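You operate a simulated robot arm through the tools that you are given. There is no shell and no other tool.

Carry out the task below with a simulated robot arm. There is one attempt and no reset: what you move stays moved.

Task
Put things in order on the top of the grey bench. At the end: the teal-cap jar stands where the grey bottle (marked "RINSE") stood; the grey vial (marked "DONE") from the top of the grey bench stands where the teal-cap jar stood; the blue slide from the top of the grey bench is on the purple tray; the grey bottle is on the green plate; whatever was shut is shut again. Leave all else as you found it, and nothing knocked over. Set down upright: grey bottle.

Only the result counts: the job must be done as asked and must still hold three seconds after the hand-in. Knocking over, shifting, dropping, spilling or breaking anything else fails it. Lids that push on must go on centred and level and be pressed home; caps that screw on are set level and turned clockwise until they are tight.

Robot
A 7-joint arm with a two-finger parallel gripper, fixed in place. Base frame: the origin is at the foot of the arm, x ahead of it, y to its left, z up; the work surface is at about z = 0. Units: cm, rad, N and s.
With the tool pointing down near the work surface it reaches from about 24 to 62 cm from the base axis. Its first joint turns from -1.152 to 1.152 rad. Payload 2.6 kg.
Tool frame: the origin (TCP) lies between the finger pads and is the grasp point; the fingertips stand 3 cm ahead of it; z points along the fingers, y is the line along which they close. The gripper opens to 9.4 cm. The fingers are 2.8 cm wide and 1 cm thick; the gripper's body (5 by 9.6 cm) begins 5.5 cm behind the TCP.
Orientation is that of the tool frame in the base frame, as a unit quaternion [x, y, z, w]. With the fingers straight down and closing along the base's y, the tool's x points along the base's -x, its y along +y and its z along -z.

Tools
- The arm moves only by the tool send_rows. Its argument "rows" is a list of rows, each a list of 2 entries, a list of its own where there are three numbers: the shift along the tool's x, y, z in units of 200 mm (1.0 is 200 mm), then the turn, a rotation vector about the tool's x, y, z in units of 90 degrees (1.0 is 90 degrees). In form: [[[dx, dy, dz], [rx, ry, rz]], ...]. A call has 1 to 20 rows; each row is the pose to reach, as a shift and turn from the pose commanded when the call began, along the tool's axes at that moment. "gripper" is the gripper command, from -1 (fully open) to 1 (shut), values between in proportion, set as the call begins (left out, the last holds). A call with a number of a shift or a turn outside -1 to 1 is refused whole. A row lasts 0.2 s, in which the tool goes at most 5 cm and 0.15 rad; a call with a longer step from one row to the next is refused whole, and so is a gripper value outside its range. Where a pose cannot be reached the arm comes as near as it can. A force on the tool above 40 N (or 10 N above the force at the start of the call, whichever is more), or a blocked arm, ends the call early, and 0.2 s more pass. The fingers move at their own pace (about 7.2 cm/s each) and stop on an object; they squeeze with about 37 N. The grip force told is the motor's: it shows also when the fingers shut on nothing. Time passes only in rows, and 0.2 s behind the last, so rows that repeat a pose let the fingers close. The reply holds the time, the measured pose of the TCP, the force on the tool along the base axes, the opening and the grip force, in the units named above and with some noise, with the torque about the TCP (base axes, N m) and any sound that the robot's microphone picked up, and new pictures: "show" is both (left out), scene, wrist or none.
- Cameras (640 x 400 px; columns grow to the right, rows downward): "scene" is fixed at [2.72, 42.83, 56.13]; the picture's right is [-0.84, -0.54, 0.00], its down [-0.33, 0.51, -0.80] and it looks along [0.43, -0.67, -0.60] (base axes); focal length 253 px, centre (320, 200). "wrist" rides on the gripper at [7.6, 1.4, -10.3] in the tool frame; the picture's right is [-0.18, 0.98, 0.00], its down [-0.75, -0.14, -0.64] and it looks along [-0.63, -0.12, 0.77] (tool axes); focal length 243 px, centre (320, 200). There is no depth. A picture from a camera that has moved, and an enlarged one, comes with that camera's place and axes in the base frame and with its lens.
- zoom(camera, box): a new picture of the part [left, top, right, bottom] of that camera's present view, enlarged. No time passes.
- finish_job(): hands the job in; it is judged then, once.

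Places have to be worked out from the pictures, the camera data and where the tool is seen. Open the gripper and draw the arm clear of the work before you hand the job in, unless the task says otherwise.

The tools are called after ">>>" as a command line: name --argument value ..., lists and objects as JSON in quotes. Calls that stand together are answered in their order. send_rows: Moves the arm, as the interface text tells. Its arguments: {"type":"object","properties":{"rows":{"type":"array"},"gripper":{"type":"number"},"show":{"type":"string","enum":["both","scene","wrist","none"]}},"required":["rows"]} The other tools are called the same way: zoom (camera, box) takes an enlarged picture of a part of a camera's view; finish_job () hands the job in.

At the start:

```text
time: 0.0
ee_pos: [38.34, -7.07, 38.27]
tcp_rot: [-0.001, 1.0, 0.0, 0.0]
ft_force: [0.0, -0.5, 0.4]
wrist_torque: [0.02, 0.01, -0.01]
grip_width: 9.41
grasp_force: 0.1
```

scene: 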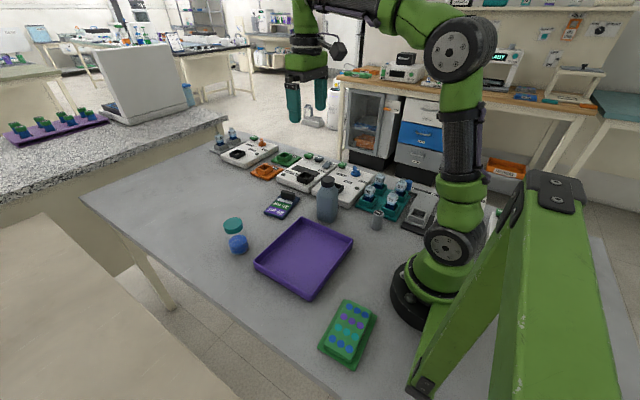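
wrist: 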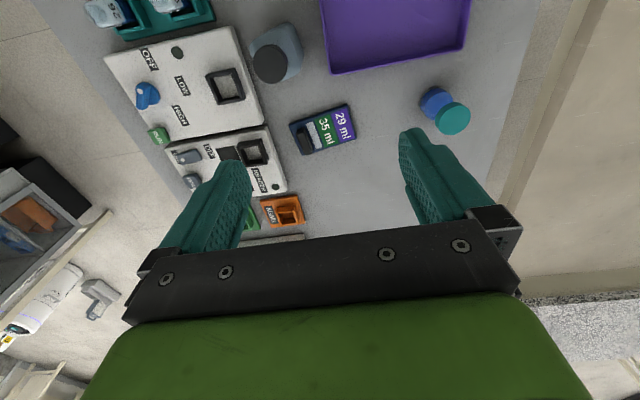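

I'll look closely at the scene before moving anything.

>>> zoom --camera "scene" --box '[200, 120, 360, 220]'

>>> zoom --camera "scene" --box '[300, 150, 460, 250]'

>>> zoom --camera "scene" --box '[200, 190, 400, 380]'

>>> zoom --camera "wrist" --box '[80, 0, 320, 150]'

>>> zoom --camera "wrist" --box '[240, 0, 520, 175]'

```text
4.00 times, centred on (280, 170) of scene
camera zoom: at [2.72, 42.83, 56.13], right [-0.84, -0.54, 0.0], down [-0.33, 0.51, -0.8], along [0.43, -0.67, -0.6], focal length 1014 px, centre (480, 320)
```

zoom: 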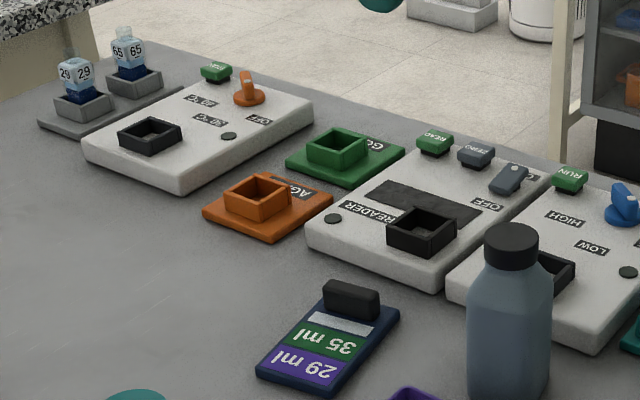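

```text
4.00 times, centred on (380, 200) of scene
camera zoom: at [2.72, 42.83, 56.13], right [-0.84, -0.54, 0.0], down [-0.33, 0.51, -0.8], along [0.43, -0.67, -0.6], focal length 1014 px, centre (80, 200)
```

zoom: 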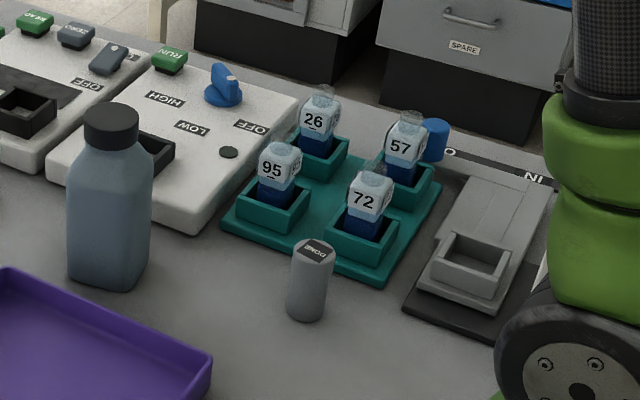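

```text
2.11 times, centred on (300, 285) of scene
camera zoom: at [2.72, 42.83, 56.13], right [-0.84, -0.54, 0.0], down [-0.33, 0.51, -0.8], along [0.43, -0.67, -0.6], focal length 534 px, centre (362, 21)
```

zoom: 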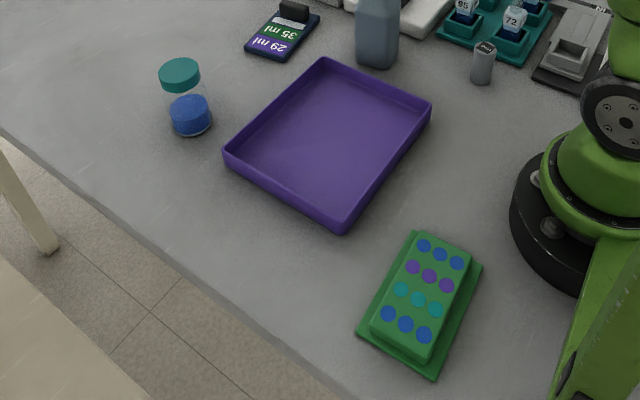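

```text
2.67 times, centred on (200, 75) of wrist
camera zoom: at [30.7, -5.52, 48.51], right [0.18, 0.98, 0.0], down [0.75, -0.14, 0.64], along [0.63, -0.12, -0.77], focal length 647 px, centre (640, 533)
```

zoom: 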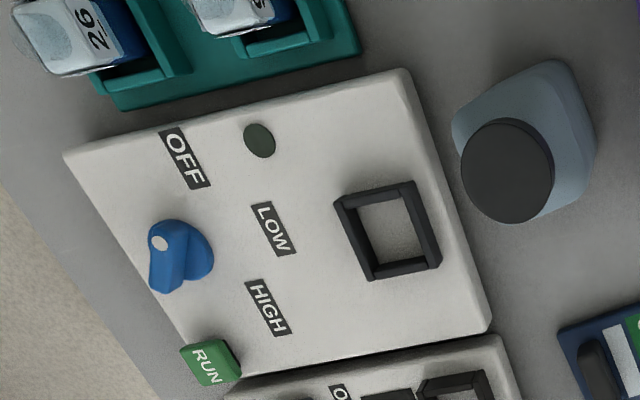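

```text
2.29 times, centred on (380, 88) of wrist
camera zoom: at [30.7, -5.52, 48.51], right [0.18, 0.98, 0.0], down [0.75, -0.14, 0.64], along [0.63, -0.12, -0.77], focal length 555 px, centre (183, 457)
```

zoom: 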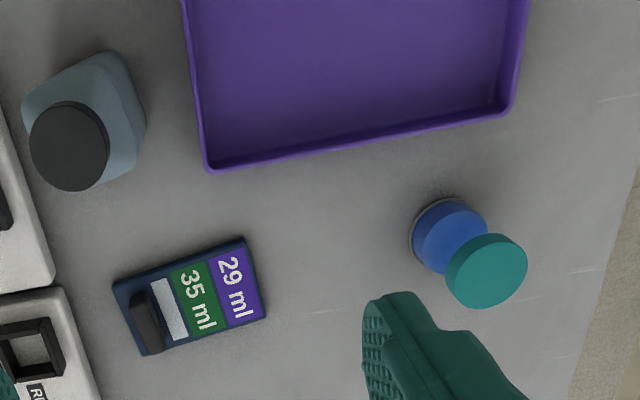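

The slide isn't obvious yet. I'll zoom in on the grey item by the arm, the green plate and the far-left area.

>>> zoom --camera "scene" --box '[390, 165, 470, 240]'

>>> zoom --camera "scene" --box '[310, 285, 390, 375]'

>>> zoom --camera "scene" --box '[210, 200, 270, 265]'

>>> zoom --camera "scene" --box '[460, 160, 640, 300]'

>>> zoom --camera "scene" --box '[0, 80, 240, 180]'

>>> zoom --camera "wrist" --box '[120, 90, 320, 250]'

```text
5.33 times, centred on (430, 202) of scene
camera zoom: at [2.72, 42.83, 56.13], right [-0.84, -0.54, 0.0], down [-0.33, 0.51, -0.8], along [0.43, -0.67, -0.6], focal length 1351 px, centre (-267, 187)
```

zoom: 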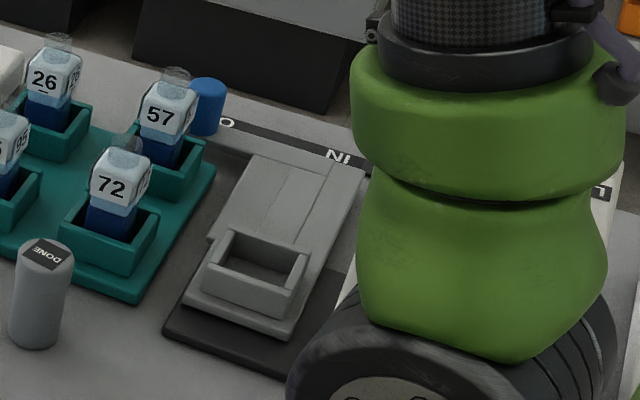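

```text
4.44 times, centred on (350, 330) of scene
camera zoom: at [2.72, 42.83, 56.13], right [-0.84, -0.54, 0.0], down [-0.33, 0.51, -0.8], along [0.43, -0.67, -0.6], focal length 1126 px, centre (187, -378)
```

zoom: 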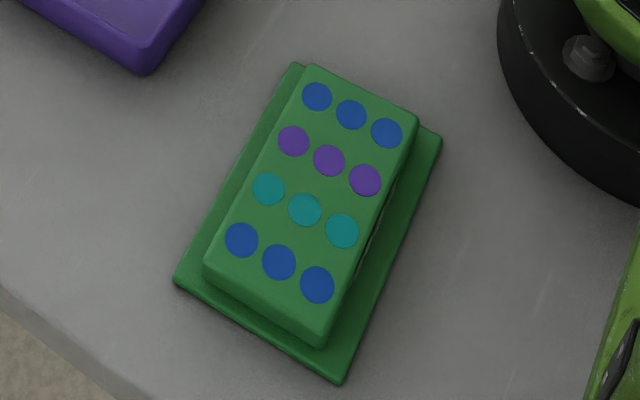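

```text
6.15 times, centred on (240, 232) of scene
camera zoom: at [2.72, 42.83, 56.13], right [-0.84, -0.54, 0.0], down [-0.33, 0.51, -0.8], along [0.43, -0.67, -0.6], focal length 1559 px, centre (812, 0)
```

zoom: 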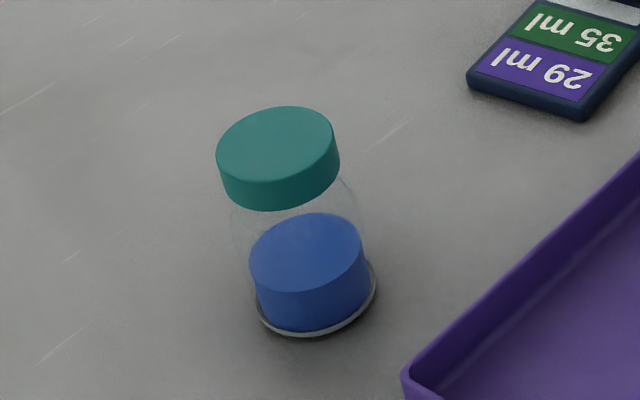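

```text
2.86 times, centred on (550, 230) of scene
camera zoom: at [2.72, 42.83, 56.13], right [-0.84, -0.54, 0.0], down [-0.33, 0.51, -0.8], along [0.43, -0.67, -0.6], focal length 724 px, centre (-337, 114)
```

zoom: 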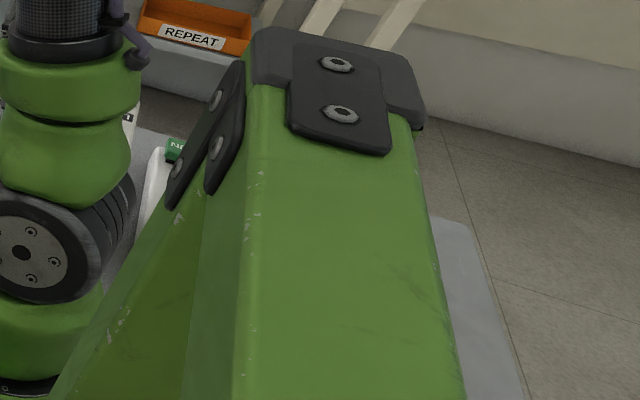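

```text
2.67 times, centred on (120, 130) of scene
camera zoom: at [2.72, 42.83, 56.13], right [-0.84, -0.54, 0.0], down [-0.33, 0.51, -0.8], along [0.43, -0.67, -0.6], focal length 676 px, centre (853, 387)
```

zoom: 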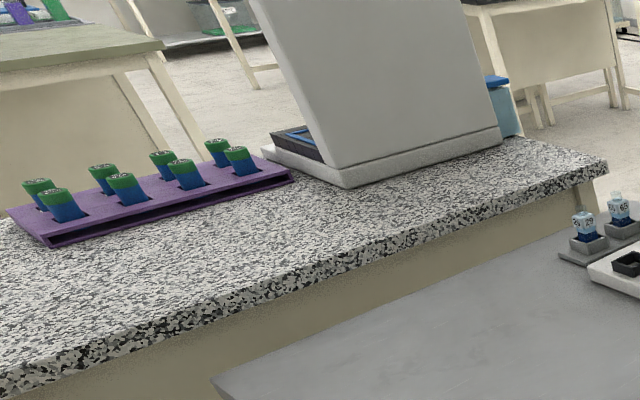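

```text
2.50 times, centred on (220, 170) of wrist
camera zoom: at [30.7, -5.52, 48.51], right [0.18, 0.98, 0.0], down [0.75, -0.14, 0.64], along [0.63, -0.12, -0.77], focal length 606 px, centre (570, 275)
```

zoom: 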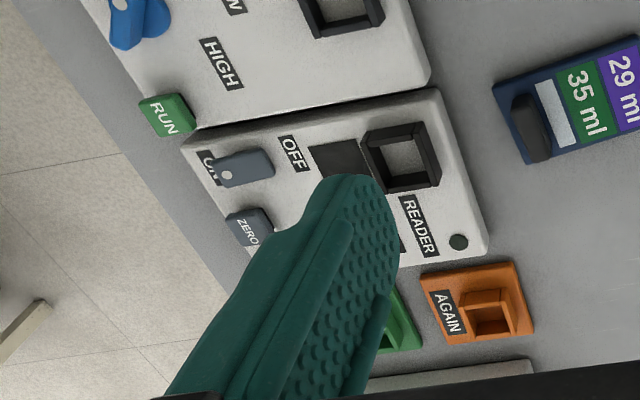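

The navy card with the grip tab may be the slide, but part of the bench is hidden behind the arm. I'll turn the wrist camera towards -y and look there.

>>> send_rows --rows '[[[0.06, 0, 0], [0, 0, 0.09]], [[0.12, 0, 0], [0, 0, 0.18]], [[0.18, 0, 0], [0, 0, 0.27]], [[0.24, 0, 0], [0, 0, 0.36]], [[0.3, 0, 0], [0, 0, 0.45]], [[0.36, 0, 0], [0, 0, 0.54]], [[0.42, 0, 0], [0, 0, 0.63]], [[0.48, 0, 0], [0, 0, 0.72]], [[0.54, 0, 0], [0, 0, 0.81]], [[0.6, 0, 0], [0, 0, 0.9]], [[0.66, 0, 0], [0, 0, 0.99]]]' --gripper -1

```text
time: 2.4
ee_pos: [25.1, -7.05, 38.27]
tcp_rot: [0.702, 0.712, 0.0, 0.0]
ft_force: [-0.2, -0.6, 0.1]
wrist_torque: [0.03, 0.03, -0.01]
grip_width: 9.4
grasp_force: 0.0
camera wrist: at [26.39, 0.66, 48.46], right [0.99, -0.17, 0.0], down [-0.13, -0.76, 0.64], along [-0.11, -0.63, -0.77], focal length 243 px, centre (320, 200)
```

scene: 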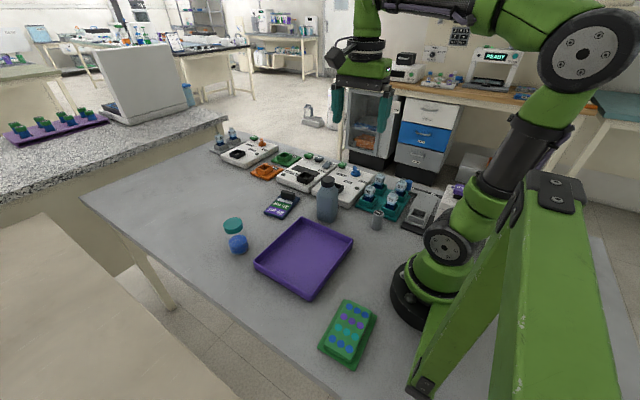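
wrist: 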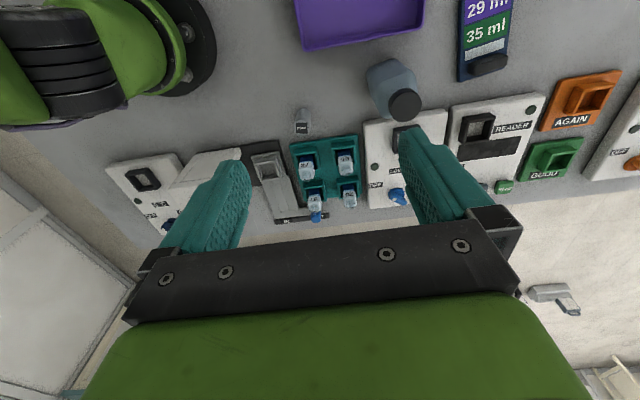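

>>> zoom --camera "wrist" --box '[100, 100, 340, 250]'

>>> zoom --camera "wrist" --box '[340, 0, 640, 200]'

>>> zoom --camera "scene" --box '[340, 160, 500, 260]'

```text
2.67 times, centred on (220, 175) of wrist
camera zoom: at [26.39, 0.66, 48.46], right [0.99, -0.17, 0.0], down [-0.13, -0.76, 0.64], along [-0.11, -0.63, -0.77], focal length 647 px, centre (587, 267)
```

zoom: 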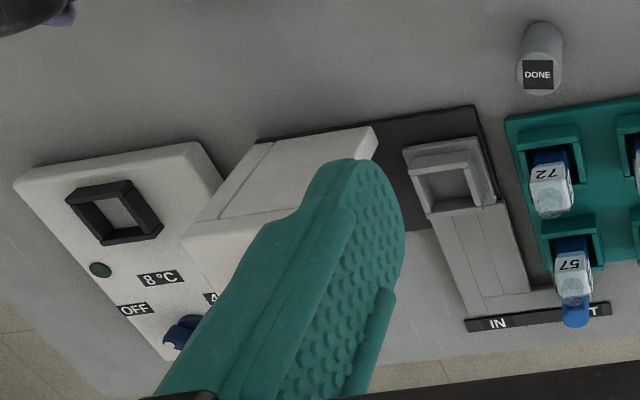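

```text
2.00 times, centred on (490, 100) of wrist
camera zoom: at [26.39, 0.66, 48.46], right [0.99, -0.17, 0.0], down [-0.13, -0.76, 0.64], along [-0.11, -0.63, -0.77], focal length 485 px, centre (-20, 400)
```

zoom: 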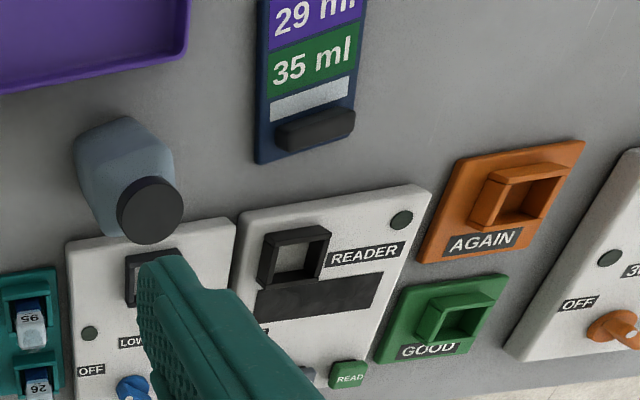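

```text
4.00 times, centred on (420, 210) of scene
camera zoom: at [2.72, 42.83, 56.13], right [-0.84, -0.54, 0.0], down [-0.33, 0.51, -0.8], along [0.43, -0.67, -0.6], focal length 1014 px, centre (-80, 160)
```

zoom: 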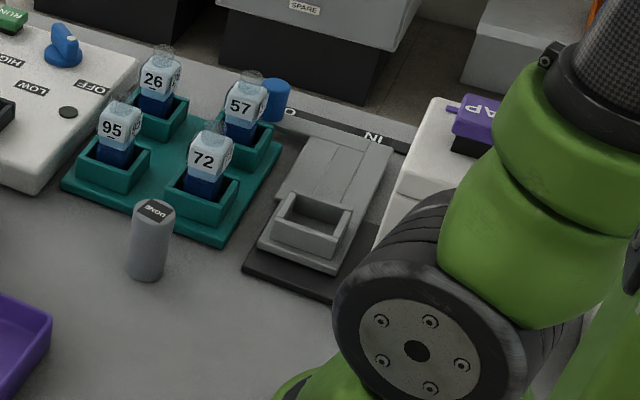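

The view shows AGAIN/GOOD sockets, a rack, an IN/OUT carriage and a TAP dispenser, but no other slide. I'll check the remaining hidden spot next to the dispenser.

>>> send_rows --rows '[[[-0.1, -0.03, 0], [0, 0, 0.08]], [[-0.2, -0.06, 0], [0, 0, 0.16]], [[-0.3, -0.09, 0], [0, 0, 0.24]], [[-0.4, -0.12, 0], [0, 0, 0.32]], [[-0.5, -0.15, 0], [0, 0, 0.4]]]'

```text
time: 3.6
ee_pos: [22.15, -17.33, 38.38]
tcp_rot: [0.888, 0.46, 0.001, 0.0]
ft_force: [-0.9, -0.6, 0.4]
wrist_torque: [-0.01, -0.01, -0.03]
grip_width: 9.39
grasp_force: 0.1
camera wrist: at [27.84, -11.66, 48.59], right [0.7, -0.72, 0.0], down [-0.55, -0.53, 0.64], along [-0.46, -0.45, -0.77], focal length 243 px, centre (320, 200)
```

scene: 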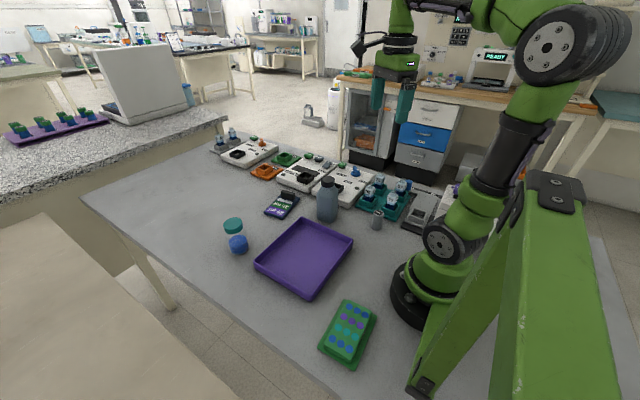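
wrist: 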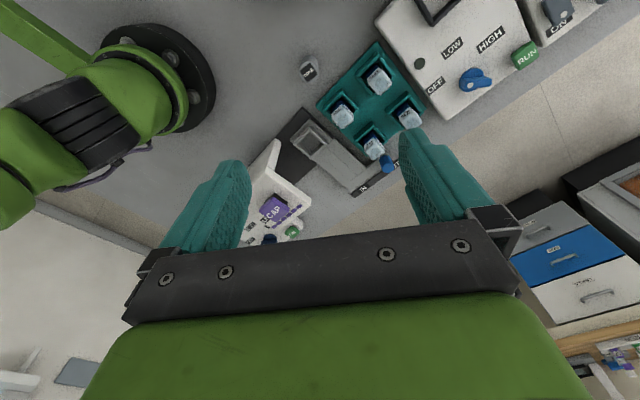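

>>> zoom --camera "wrist" --box '[220, 40, 440, 250]'

>>> zoom --camera "scene" --box '[255, 180, 305, 225]'

>>> zoom --camera "scene" --box '[90, 40, 230, 130]'

```text
1.90 times, centred on (330, 145) of wrist
camera zoom: at [27.84, -11.66, 48.59], right [0.7, -0.72, 0.0], down [-0.55, -0.53, 0.64], along [-0.46, -0.45, -0.77], focal length 462 px, centre (301, 305)
```

zoom: 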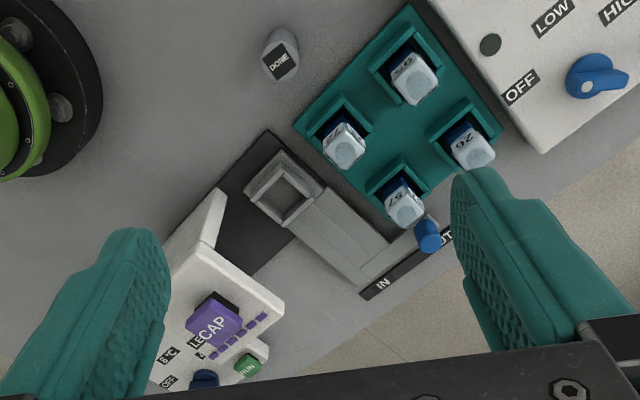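

```text
8.89 times, centred on (280, 202) of scene
camera zoom: at [2.72, 42.83, 56.13], right [-0.84, -0.54, 0.0], down [-0.33, 0.51, -0.8], along [0.43, -0.67, -0.6], focal length 2252 px, centre (676, 178)
```

zoom: 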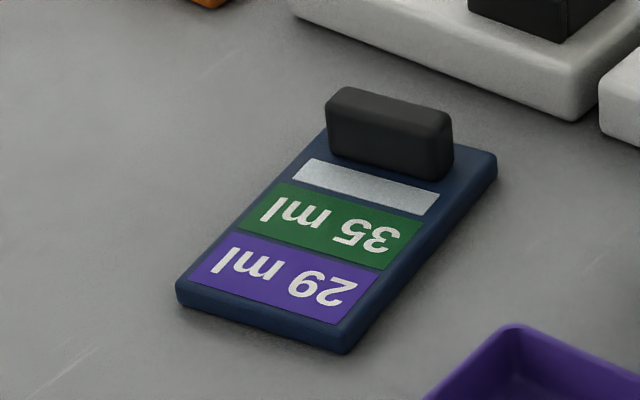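

```text
4.44 times, centred on (160, 85) of scene
camera zoom: at [2.72, 42.83, 56.13], right [-0.84, -0.54, 0.0], down [-0.33, 0.51, -0.8], along [0.43, -0.67, -0.6], focal length 1126 px, centre (1031, 711)
```

zoom: 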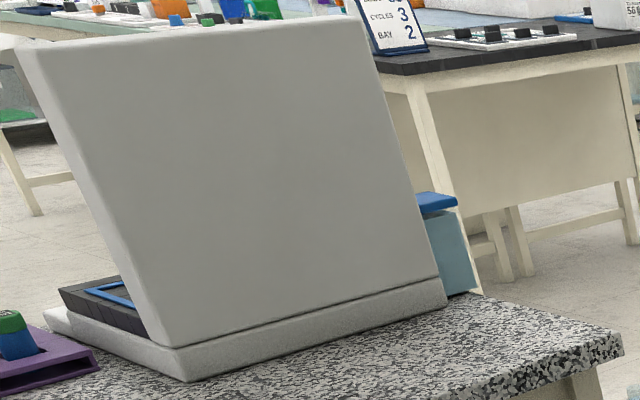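

I'm taking the navy plate with the frosted band and raised grip as the blue slide, since nothing else on the bench matches. I'll swing back over the bench and look more closely at the slide and the bottle.

>>> send_rows --rows '[[[0.09, -0.01, 0.04], [0, 0, -0.09]], [[0.18, -0.02, 0.08], [0, 0, -0.18]], [[0.27, -0.03, 0.12], [0, 0, -0.27]], [[0.36, -0.03, 0.15], [0, 0, -0.36]], [[0.45, -0.04, 0.19], [0, 0, -0.45]], [[0.54, -0.05, 0.23], [0, 0, -0.54]], [[0.63, -0.06, 0.27], [0, 0, -0.63]], [[0.72, -0.07, 0.31], [0, 0, -0.72]], [[0.81, -0.08, 0.34], [0, 0, -0.81]], [[0.9, -0.09, 0.38], [0, 0, -0.9]], [[0.99, -0.095, 0.42], [0, 0, -0.99]]]'

```text
time: 6.0
ee_pos: [32.09, 0.28, 29.8]
tcp_rot: [0.307, 0.952, 0.001, -0.001]
ft_force: [0.6, 0.5, -0.1]
wrist_torque: [-0.01, -0.02, -0.01]
grip_width: 9.38
grasp_force: 0.0
camera wrist: at [26.77, 5.99, 40.14], right [0.72, 0.69, 0.0], down [0.53, -0.55, 0.64], along [0.44, -0.47, -0.77], focal length 243 px, centre (320, 200)
```

scene: 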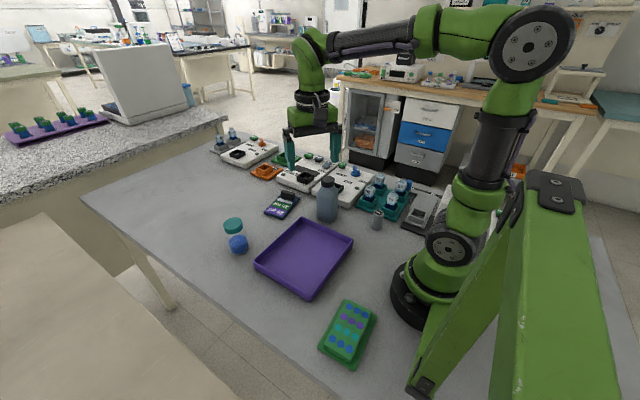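
wrist: 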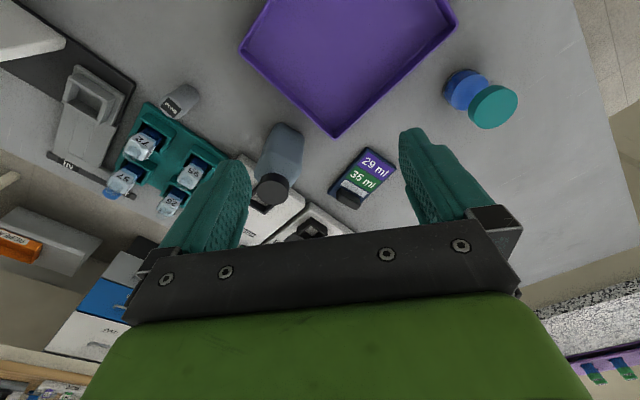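

>>> zoom --camera "wrist" --box '[230, 90, 430, 230]'

>>> zoom --camera "wrist" --box '[420, 40, 540, 140]'

>>> zoom --camera "scene" --box '[300, 160, 360, 230]'

```text
2.86 times, centred on (330, 160) of wrist
camera zoom: at [26.77, 5.99, 40.14], right [0.72, 0.69, 0.0], down [0.53, -0.55, 0.64], along [0.44, -0.47, -0.77], focal length 693 px, centre (291, 314)
```

zoom: 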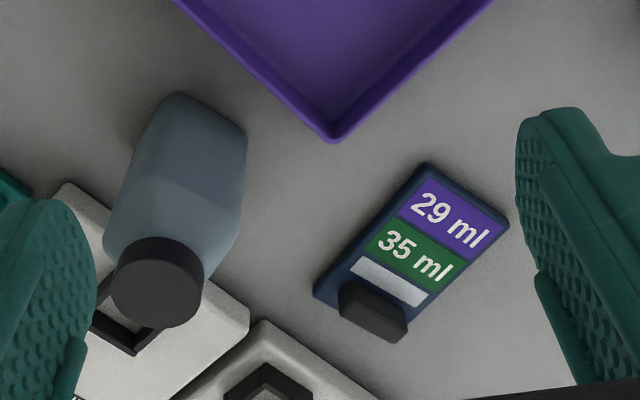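

```text
4.00 times, centred on (480, 90) of wrist
camera zoom: at [26.77, 5.99, 40.14], right [0.72, 0.69, 0.0], down [0.53, -0.55, 0.64], along [0.44, -0.47, -0.77], focal length 970 px, centre (-320, 640)
```

zoom: 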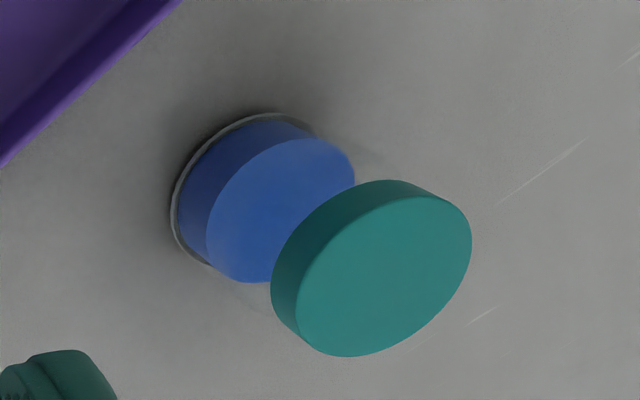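

```text
5.71 times, centred on (330, 195) of scene
camera zoom: at [2.72, 42.83, 56.13], right [-0.84, -0.54, 0.0], down [-0.33, 0.51, -0.8], along [0.43, -0.67, -0.6], focal length 1448 px, centre (263, 229)
```

zoom: 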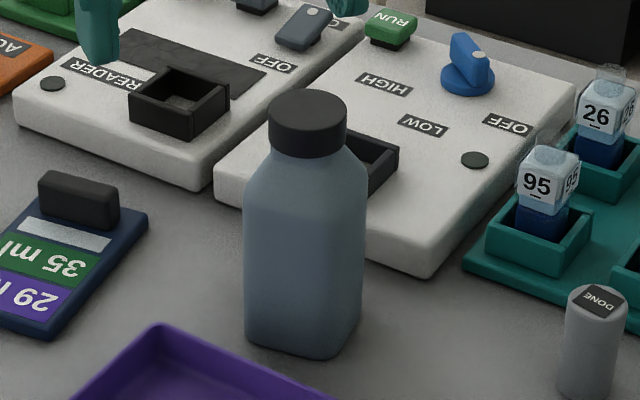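

The bottle looks square in section, so its yaw matters for the grip. I'll tilt the tool so the wrist camera looks straight down on it, which also tests the tilted pose I want for grasping.

>>> send_rows --rows '[[[-0.07, -0.049, 0], [0.017, 0.061, -0.048]], [[-0.14, -0.098, 0], [0.035, 0.123, -0.096]], [[-0.21, -0.147, 0], [0.052, 0.184, -0.144]], [[-0.28, -0.196, 0], [0.069, 0.245, -0.192]], [[-0.35, -0.245, 0], [0.086, 0.306, -0.24]], [[-0.42, -0.294, -0.01], [0.104, 0.368, -0.288]], [[-0.489, -0.344, -0.01], [0.121, 0.429, -0.336]]]'

```text
time: 7.6
ee_pos: [34.96, -9.97, 29.82]
tcp_rot: [0.059, 0.948, 0.009, -0.314]
ft_force: [-0.3, -0.6, 0.0]
wrist_torque: [-0.02, 0.0, -0.01]
grip_width: 9.42
grasp_force: 0.0
out of reach, approached as far as the arm can: row 7
camera wrist: at [35.08, -8.16, 42.44], right [0.26, 0.96, -0.13], down [0.96, -0.26, 0.07], along [0.03, -0.14, -0.99], focal length 243 px, centre (320, 200)
```

scene: 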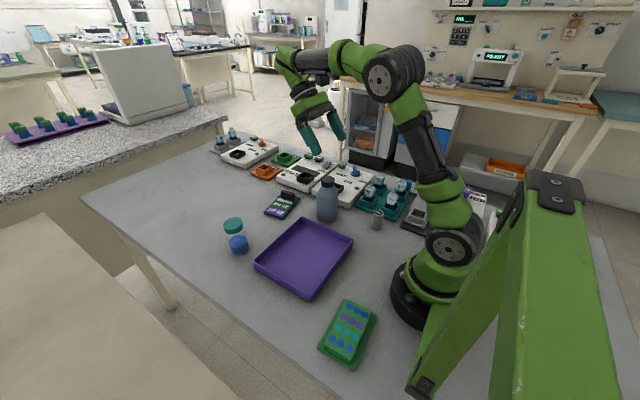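
wrist: 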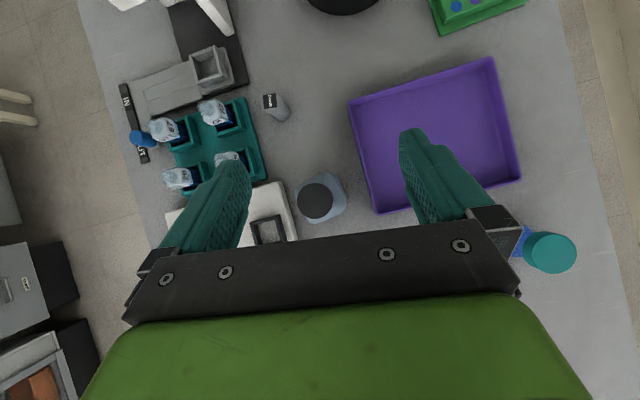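

>>> zoom --camera "wrist" --box '[260, 150, 380, 240]'

>>> zoom --camera "wrist" --box '[140, 70, 310, 190]'

```text
4.44 times, centred on (320, 195) of wrist
camera zoom: at [35.08, -8.16, 42.44], right [0.26, 0.96, -0.13], down [0.96, -0.26, 0.07], along [0.03, -0.14, -0.99], focal length 1078 px, centre (320, 222)
```

zoom: 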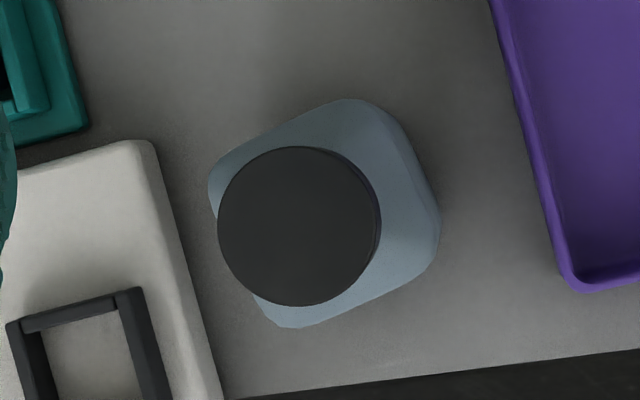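

```text
3.33 times, centred on (225, 130) of wrist
camera zoom: at [35.08, -8.16, 42.44], right [0.26, 0.96, -0.13], down [0.96, -0.26, 0.07], along [0.03, -0.14, -0.99], focal length 809 px, centre (637, 433)
```

zoom: 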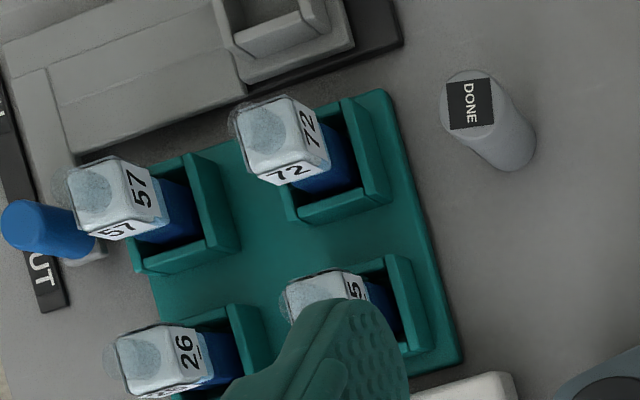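

Seen from above, the bottle is about 5.8 cm square, centred near (35.8, -12.6) and turned about 11°. Its sides are flat up to z≈10, so a vertical grip at z≈10.3 should work. I'll bring the tool back to vertical at that yaw, above the bottle.

>>> send_rows --rows '[[[-0.033, -0.015, 0.038], [0.0085, -0.067, -0.032]], [[-0.067, -0.03, 0.076], [0.017, -0.135, -0.065]], [[-0.1, -0.046, 0.113], [0.025, -0.202, -0.097]], [[-0.133, -0.061, 0.151], [0.034, -0.269, -0.129]], [[-0.167, -0.077, 0.189], [0.042, -0.337, -0.162]], [[-0.2, -0.092, 0.227], [0.0507, -0.404, -0.194]]]'

```text
time: 9.0
ee_pos: [35.07, -12.03, 23.7]
tcp_rot: [-0.095, 0.995, 0.0, 0.001]
ft_force: [0.5, -0.2, -0.3]
wrist_torque: [-0.01, 0.0, -0.02]
grip_width: 9.41
grasp_force: 0.0
camera wrist: at [27.32, -11.88, 33.92], right [-0.01, 1.0, 0.0], down [0.77, 0.0, 0.64], along [0.64, 0.0, -0.77], focal length 243 px, centre (320, 200)
```

scene: 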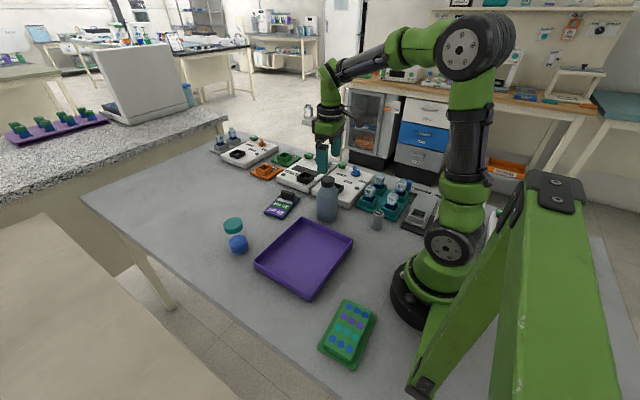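
wrist: 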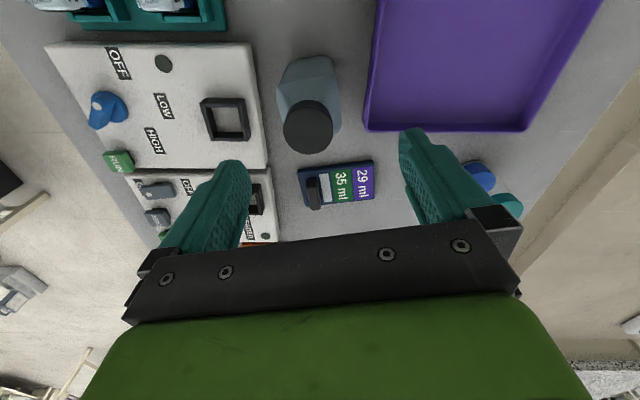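

>>> zoom --camera "wrist" --box '[240, 40, 400, 220]'

>>> zoom --camera "scene" --box '[290, 110, 370, 230]'

```text
2.22 times, centred on (320, 130) of wrist
camera zoom: at [27.32, -11.88, 33.92], right [-0.01, 1.0, 0.0], down [0.77, 0.0, 0.64], along [0.64, 0.0, -0.77], focal length 539 px, centre (320, 356)
```

zoom: 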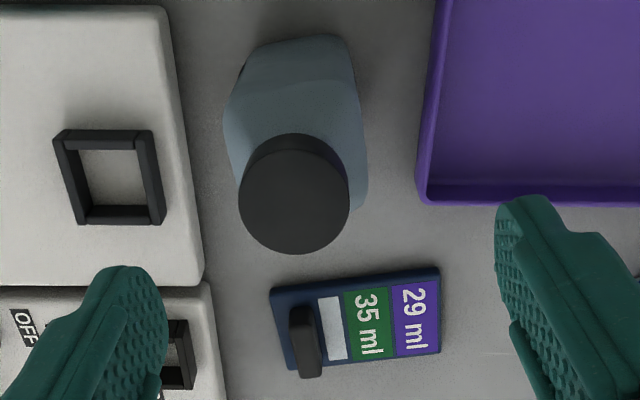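

```text
3.33 times, centred on (330, 170) of scene
camera zoom: at [2.72, 42.83, 56.13], right [-0.84, -0.54, 0.0], down [-0.33, 0.51, -0.8], along [0.43, -0.67, -0.6], focal length 845 px, centre (287, 300)
```

zoom: 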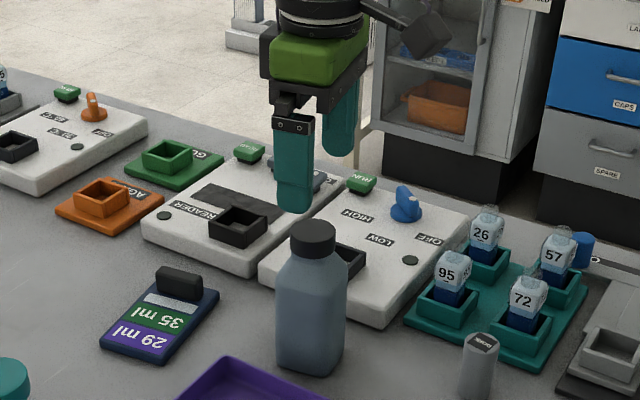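

The bottle's centre works out at about (35.7, -12.8). I'll align above it, descend so the palm stays clear of the cap, and check before closing.

>>> send_rows --rows '[[[-0.024, -0.041, 0.05], [0, 0, 0]], [[-0.024, -0.041, 0.2], [0, 0, 0]], [[-0.024, -0.041, 0.35], [0, 0, 0]], [[-0.024, -0.041, 0.48], [0, 0, 0]], [[-0.024, -0.041, 0.57], [0, 0, 0]], [[-0.024, -0.041, 0.63], [0, 0, 0]], [[-0.024, -0.041, 0.665], [0, 0, 0]], [[-0.024, -0.041, 0.665], [0, 0, 0]]]' --gripper -1

```text
time: 10.8
ee_pos: [35.86, -12.87, 10.23]
tcp_rot: [-0.095, 0.996, 0.0, 0.0]
ft_force: [0.1, 0.0, 0.2]
wrist_torque: [0.02, 0.01, 0.01]
grip_width: 9.4
grasp_force: 0.1
camera wrist: at [28.02, -12.58, 20.65], right [-0.01, 1.0, 0.0], down [0.77, 0.0, 0.64], along [0.64, 0.0, -0.77], focal length 243 px, centre (320, 200)
```

scene: 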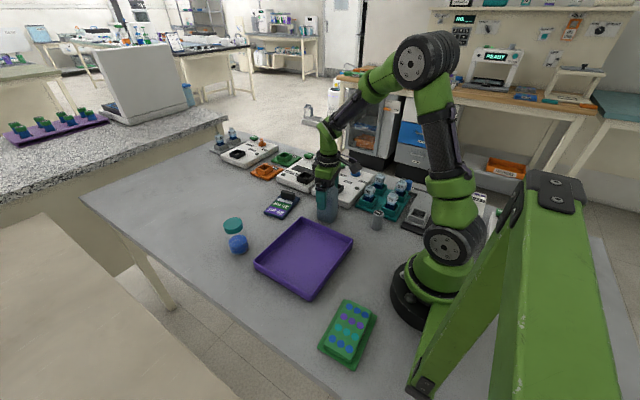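
wrist: 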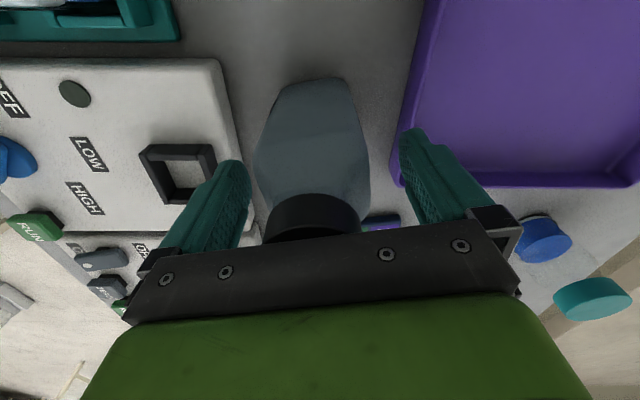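

The bottle sits between the fingers with no contact forces. Closing the gripper.

>>> send_rows --rows '[[[0, 0, 0], [0, 0, 0]], [[0, 0, 0], [0, 0, 0]], [[0, 0, 0], [0, 0, 0]], [[0, 0, 0], [0, 0, 0]], [[0, 0, 0], [0, 0, 0]]]' --gripper 1

```text
time: 12.0
ee_pos: [35.78, -12.79, 10.4]
tcp_rot: [-0.095, 0.995, 0.0, -0.001]
ft_force: [0.2, -0.6, -0.1]
wrist_torque: [0.0, 0.0, -0.02]
grip_width: 6.35
grasp_force: 37.0
camera wrist: at [28.03, -12.59, 20.67], right [-0.01, 1.0, 0.0], down [0.77, 0.0, 0.64], along [0.64, 0.0, -0.77], focal length 243 px, centre (320, 200)
```

scene: 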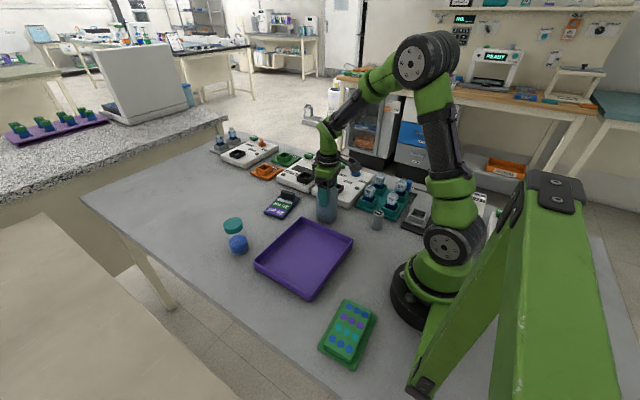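
wrist: 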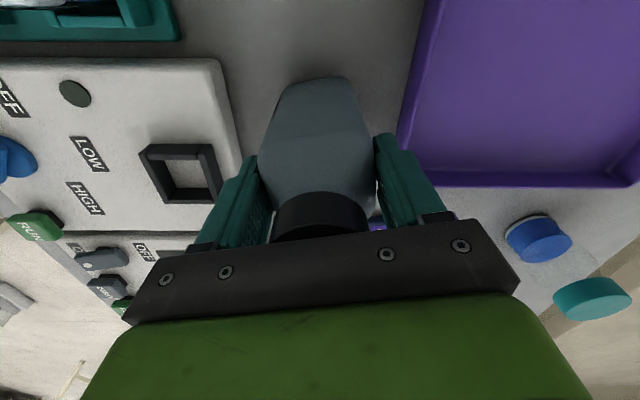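

Gripped at 6.35 cm wide. Lifting straight up.

>>> send_rows --rows '[[[0, 0, -0.03], [0, 0, 0]], [[0, 0, -0.08], [0, 0, 0]], [[0, 0, -0.18], [0, 0, 0]], [[0, 0, -0.3], [0, 0, 0]], [[0, 0, -0.42], [0, 0, 0]], [[0, 0, -0.52], [0, 0, 0]], [[0, 0, -0.6], [0, 0, 0]], [[0, 0, -0.6], [0, 0, 0]]]'

```text
time: 13.8
ee_pos: [35.63, -12.63, 22.35]
tcp_rot: [-0.095, 0.995, -0.001, 0.0]
ft_force: [-0.2, -1.4, 0.1]
wrist_torque: [-0.01, 0.01, 0.01]
grip_width: 6.33
grasp_force: 36.8
camera wrist: at [28.0, -12.57, 32.72], right [-0.01, 1.0, 0.0], down [0.77, 0.0, 0.64], along [0.64, 0.0, -0.77], focal length 243 px, centre (320, 200)
```

scene: 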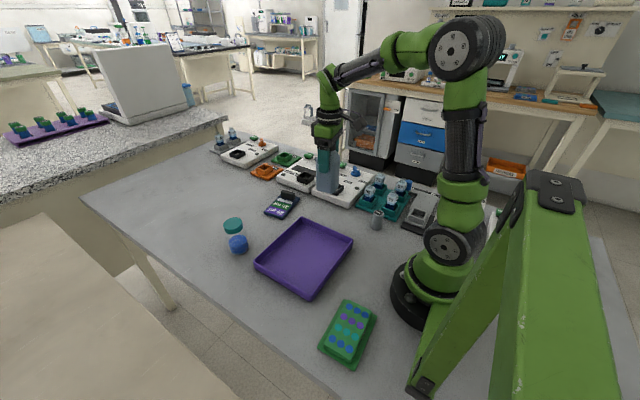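
wrist: 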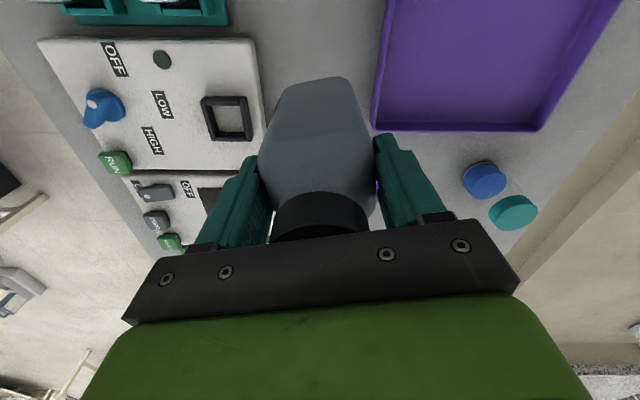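

Bottle is up and held firmly. Swinging it round towards the green plate in two arcs.

>>> send_rows --rows '[[[0.0, 0.06, 0], [0, 0, -0.02]], [[0.0, 0.18, 0], [0, 0, -0.06]], [[0.0, 0.32, 0], [0, 0, -0.1]], [[0.005, 0.47, 0], [0, 0, -0.15]], [[0.008, 0.61, 0], [0, 0, -0.2]], [[0.01, 0.74, 0], [0, 0, -0.24]], [[0.01, 0.84, 0], [0, 0, -0.27]], [[0.01, 0.898, 0], [0, 0, -0.29]]]' --show "none"

```text
time: 15.6
ee_pos: [32.02, 4.89, 22.45]
tcp_rot: [-0.317, 0.949, 0.0, 0.0]
ft_force: [-0.2, 0.2, -0.8]
wrist_torque: [-0.02, 0.01, -0.01]
grip_width: 6.34
grasp_force: 37.4
```

>>> send_rows --rows '[[[0.01, 0.06, 0], [0, 0, -0.03]], [[0.03, 0.17, 0], [0, 0, -0.07]], [[0.05, 0.29, 0], [0, 0, -0.12]], [[0.07, 0.42, 0], [0, 0, -0.17]], [[0.09, 0.54, 0], [0, 0, -0.22]], [[0.11, 0.66, 0], [0, 0, -0.27]], [[0.13, 0.75, 0], [0, 0, -0.31]], [[0.145, 0.805, 0], [0, 0, -0.33]], [[0.145, 0.805, 0], [0, 0, -0.33]]]'

```text
time: 17.6
ee_pos: [20.07, 15.86, 22.46]
tcp_rot: [-0.551, 0.835, 0.0, 0.0]
ft_force: [0.2, 0.0, -0.9]
wrist_torque: [0.01, -0.01, 0.02]
grip_width: 6.33
grasp_force: 37.1
camera wrist: at [15.77, 9.68, 32.77], right [-0.83, 0.56, 0.0], down [0.43, 0.64, 0.64], along [0.36, 0.53, -0.77], focal length 243 px, centre (320, 200)
```

scene: 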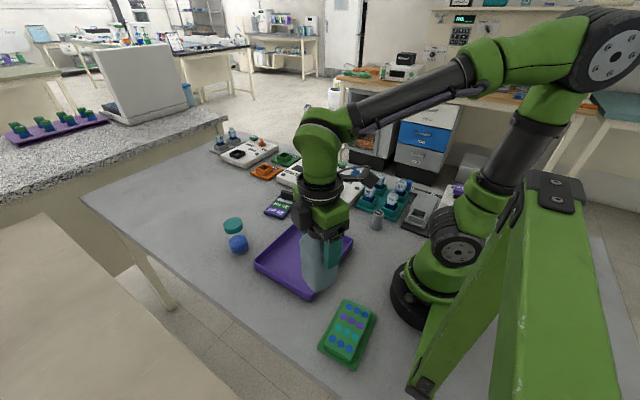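
wrist: 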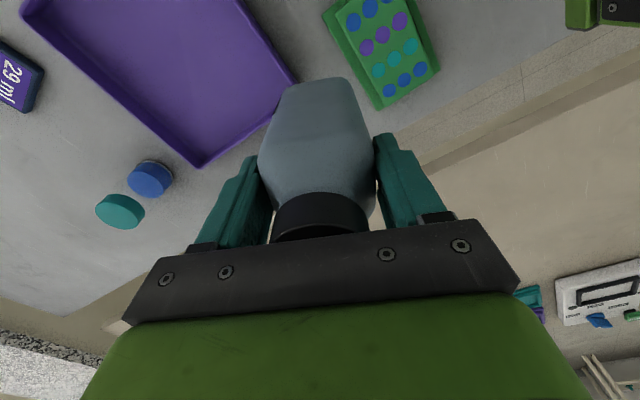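

Wrist view confirms the plate at x≈7.5–16, y≈10.7–23.5. Moving over its raised block at height to see whether that radius is reachable.

>>> send_rows --rows '[[[0, 0.06, 0], [0, 0, -0.04]], [[0, 0.14, 0], [0, 0, -0.1]], [[-0.005, 0.23, 0], [0, 0, -0.16]], [[-0.008, 0.32, 0], [0, 0, -0.22]], [[-0.01, 0.39, 0], [0, 0, -0.27]], [[-0.01, 0.427, 0], [0, 0, -0.297]], [[-0.01, 0.427, 0], [0, 0, -0.297]]]'

```text
time: 19.2
ee_pos: [12.35, 19.46, 22.53]
tcp_rot: [0.728, -0.686, -0.001, 0.001]
ft_force: [-0.4, -0.9, -0.4]
wrist_torque: [0.04, 0.0, 0.01]
grip_width: 6.33
grasp_force: 36.9
camera wrist: at [11.44, 11.98, 32.65], right [-0.99, 0.12, 0.0], down [0.09, 0.76, 0.64], along [0.08, 0.64, -0.77], focal length 243 px, centre (320, 200)
```

scene: 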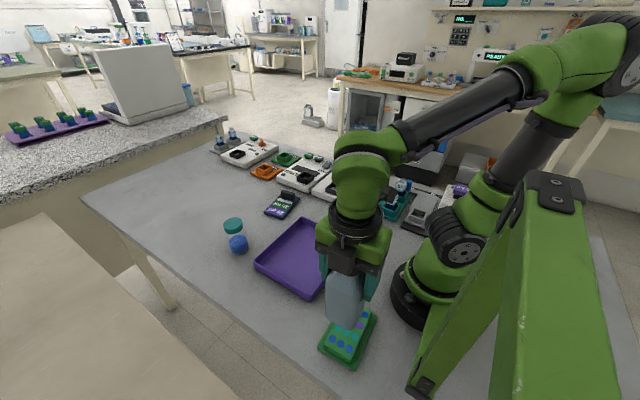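
wrist: 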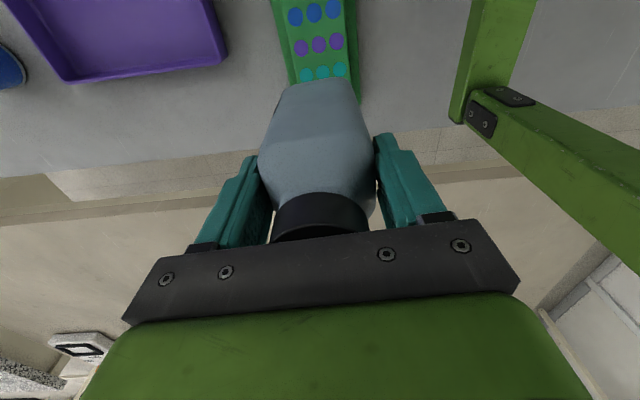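

The position is reachable. Descending most of the way, then I'll check the gap.

>>> send_rows --rows '[[[0, 0, 0.04], [0, 0, 0]], [[0, 0, 0.12], [0, 0, 0]], [[0, 0, 0.22], [0, 0, 0]], [[0, 0, 0.32], [0, 0, 0]], [[0, 0, 0.4], [0, 0, 0]], [[0, 0, 0.45], [0, 0, 0]], [[0, 0, 0.45], [0, 0, 0]]]'

>>> zoom --camera "scene" --box '[290, 250, 400, 380]'

```text
time: 20.8
ee_pos: [12.4, 19.54, 13.26]
tcp_rot: [0.729, -0.685, 0.001, 0.0]
ft_force: [0.1, 0.1, -0.4]
wrist_torque: [0.01, 0.0, 0.0]
grip_width: 6.31
grasp_force: 36.6
camera wrist: at [11.51, 11.98, 23.58], right [-0.99, 0.12, 0.0], down [0.1, 0.76, 0.64], along [0.08, 0.64, -0.77], focal length 243 px, centre (320, 200)
```

scene: 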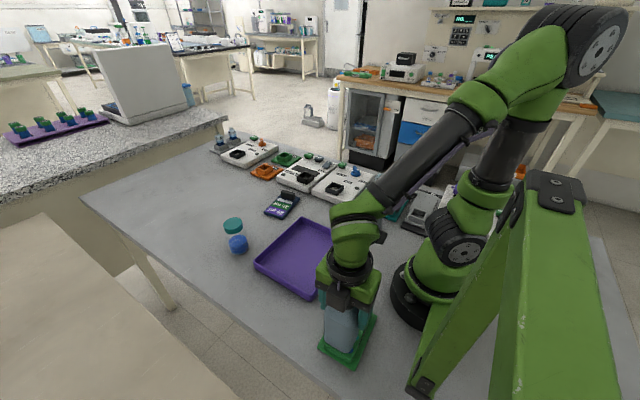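
wrist: 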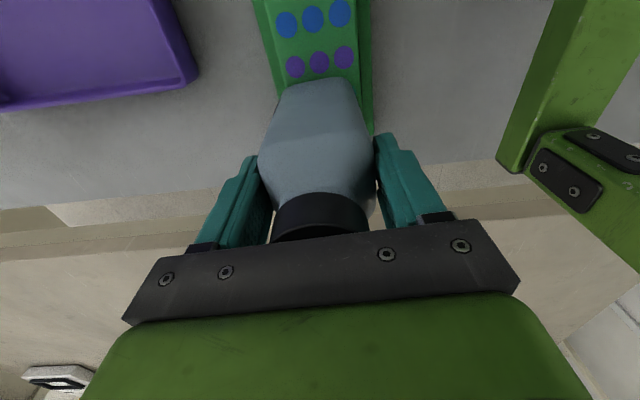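

```text
3.08 times, centred on (345, 315) of scene
camera zoom: at [2.72, 42.83, 56.13], right [-0.84, -0.54, 0.0], down [-0.33, 0.51, -0.8], along [0.43, -0.67, -0.6], focal length 780 px, centre (243, -154)
```

zoom: 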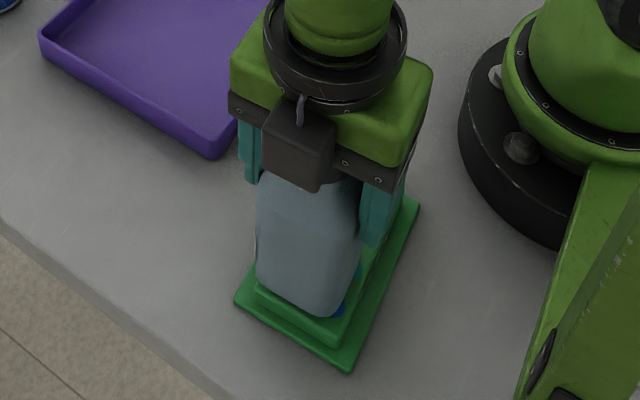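

Bottle is centred over the block, with its base about 1 cm above. Lowering in small steps until it touches.

>>> send_rows --rows '[[[0, 0, 0.01], [0, 0, 0]], [[0, 0, 0.02], [0, 0, 0]], [[0, 0, 0.025], [0, 0, 0]], [[0, 0, 0.025], [0, 0, 0]]]' --show "none"

```text
time: 21.8
ee_pos: [12.29, 19.4, 12.89]
tcp_rot: [0.728, -0.686, 0.0, 0.0]
ft_force: [-0.7, 0.0, -0.9]
wrist_torque: [-0.01, -0.03, 0.01]
grip_width: 6.34
grasp_force: 37.2
```

>>> send_rows --rows '[[[0, 0, 0.005], [0, 0, 0]], [[0, 0, 0.01], [0, 0, 0]], [[0, 0, 0.015], [0, 0, 0]], [[0, 0, 0.015], [0, 0, 0]]]' --show "none"

```text
time: 22.8
ee_pos: [12.47, 19.65, 12.61]
tcp_rot: [0.728, -0.686, -0.001, -0.003]
ft_force: [0.4, -1.1, 26.8]
wrist_torque: [0.3, -0.01, -0.04]
grip_width: 6.33
grasp_force: 37.2
```

Contact at 27 N, so it's standing on the plate. Easing the force off slightly, then opening.

>>> send_rows --rows '[[[0, 0, -0.004], [0, 0, 0]], [[0, 0, -0.006], [0, 0, 0]]]' --show "none"

```text
time: 23.4
ee_pos: [12.35, 19.43, 12.7]
tcp_rot: [0.728, -0.686, 0.0, 0.002]
ft_force: [2.0, 1.3, 9.5]
wrist_torque: [0.52, -0.23, -0.05]
grip_width: 6.34
grasp_force: 36.8
```

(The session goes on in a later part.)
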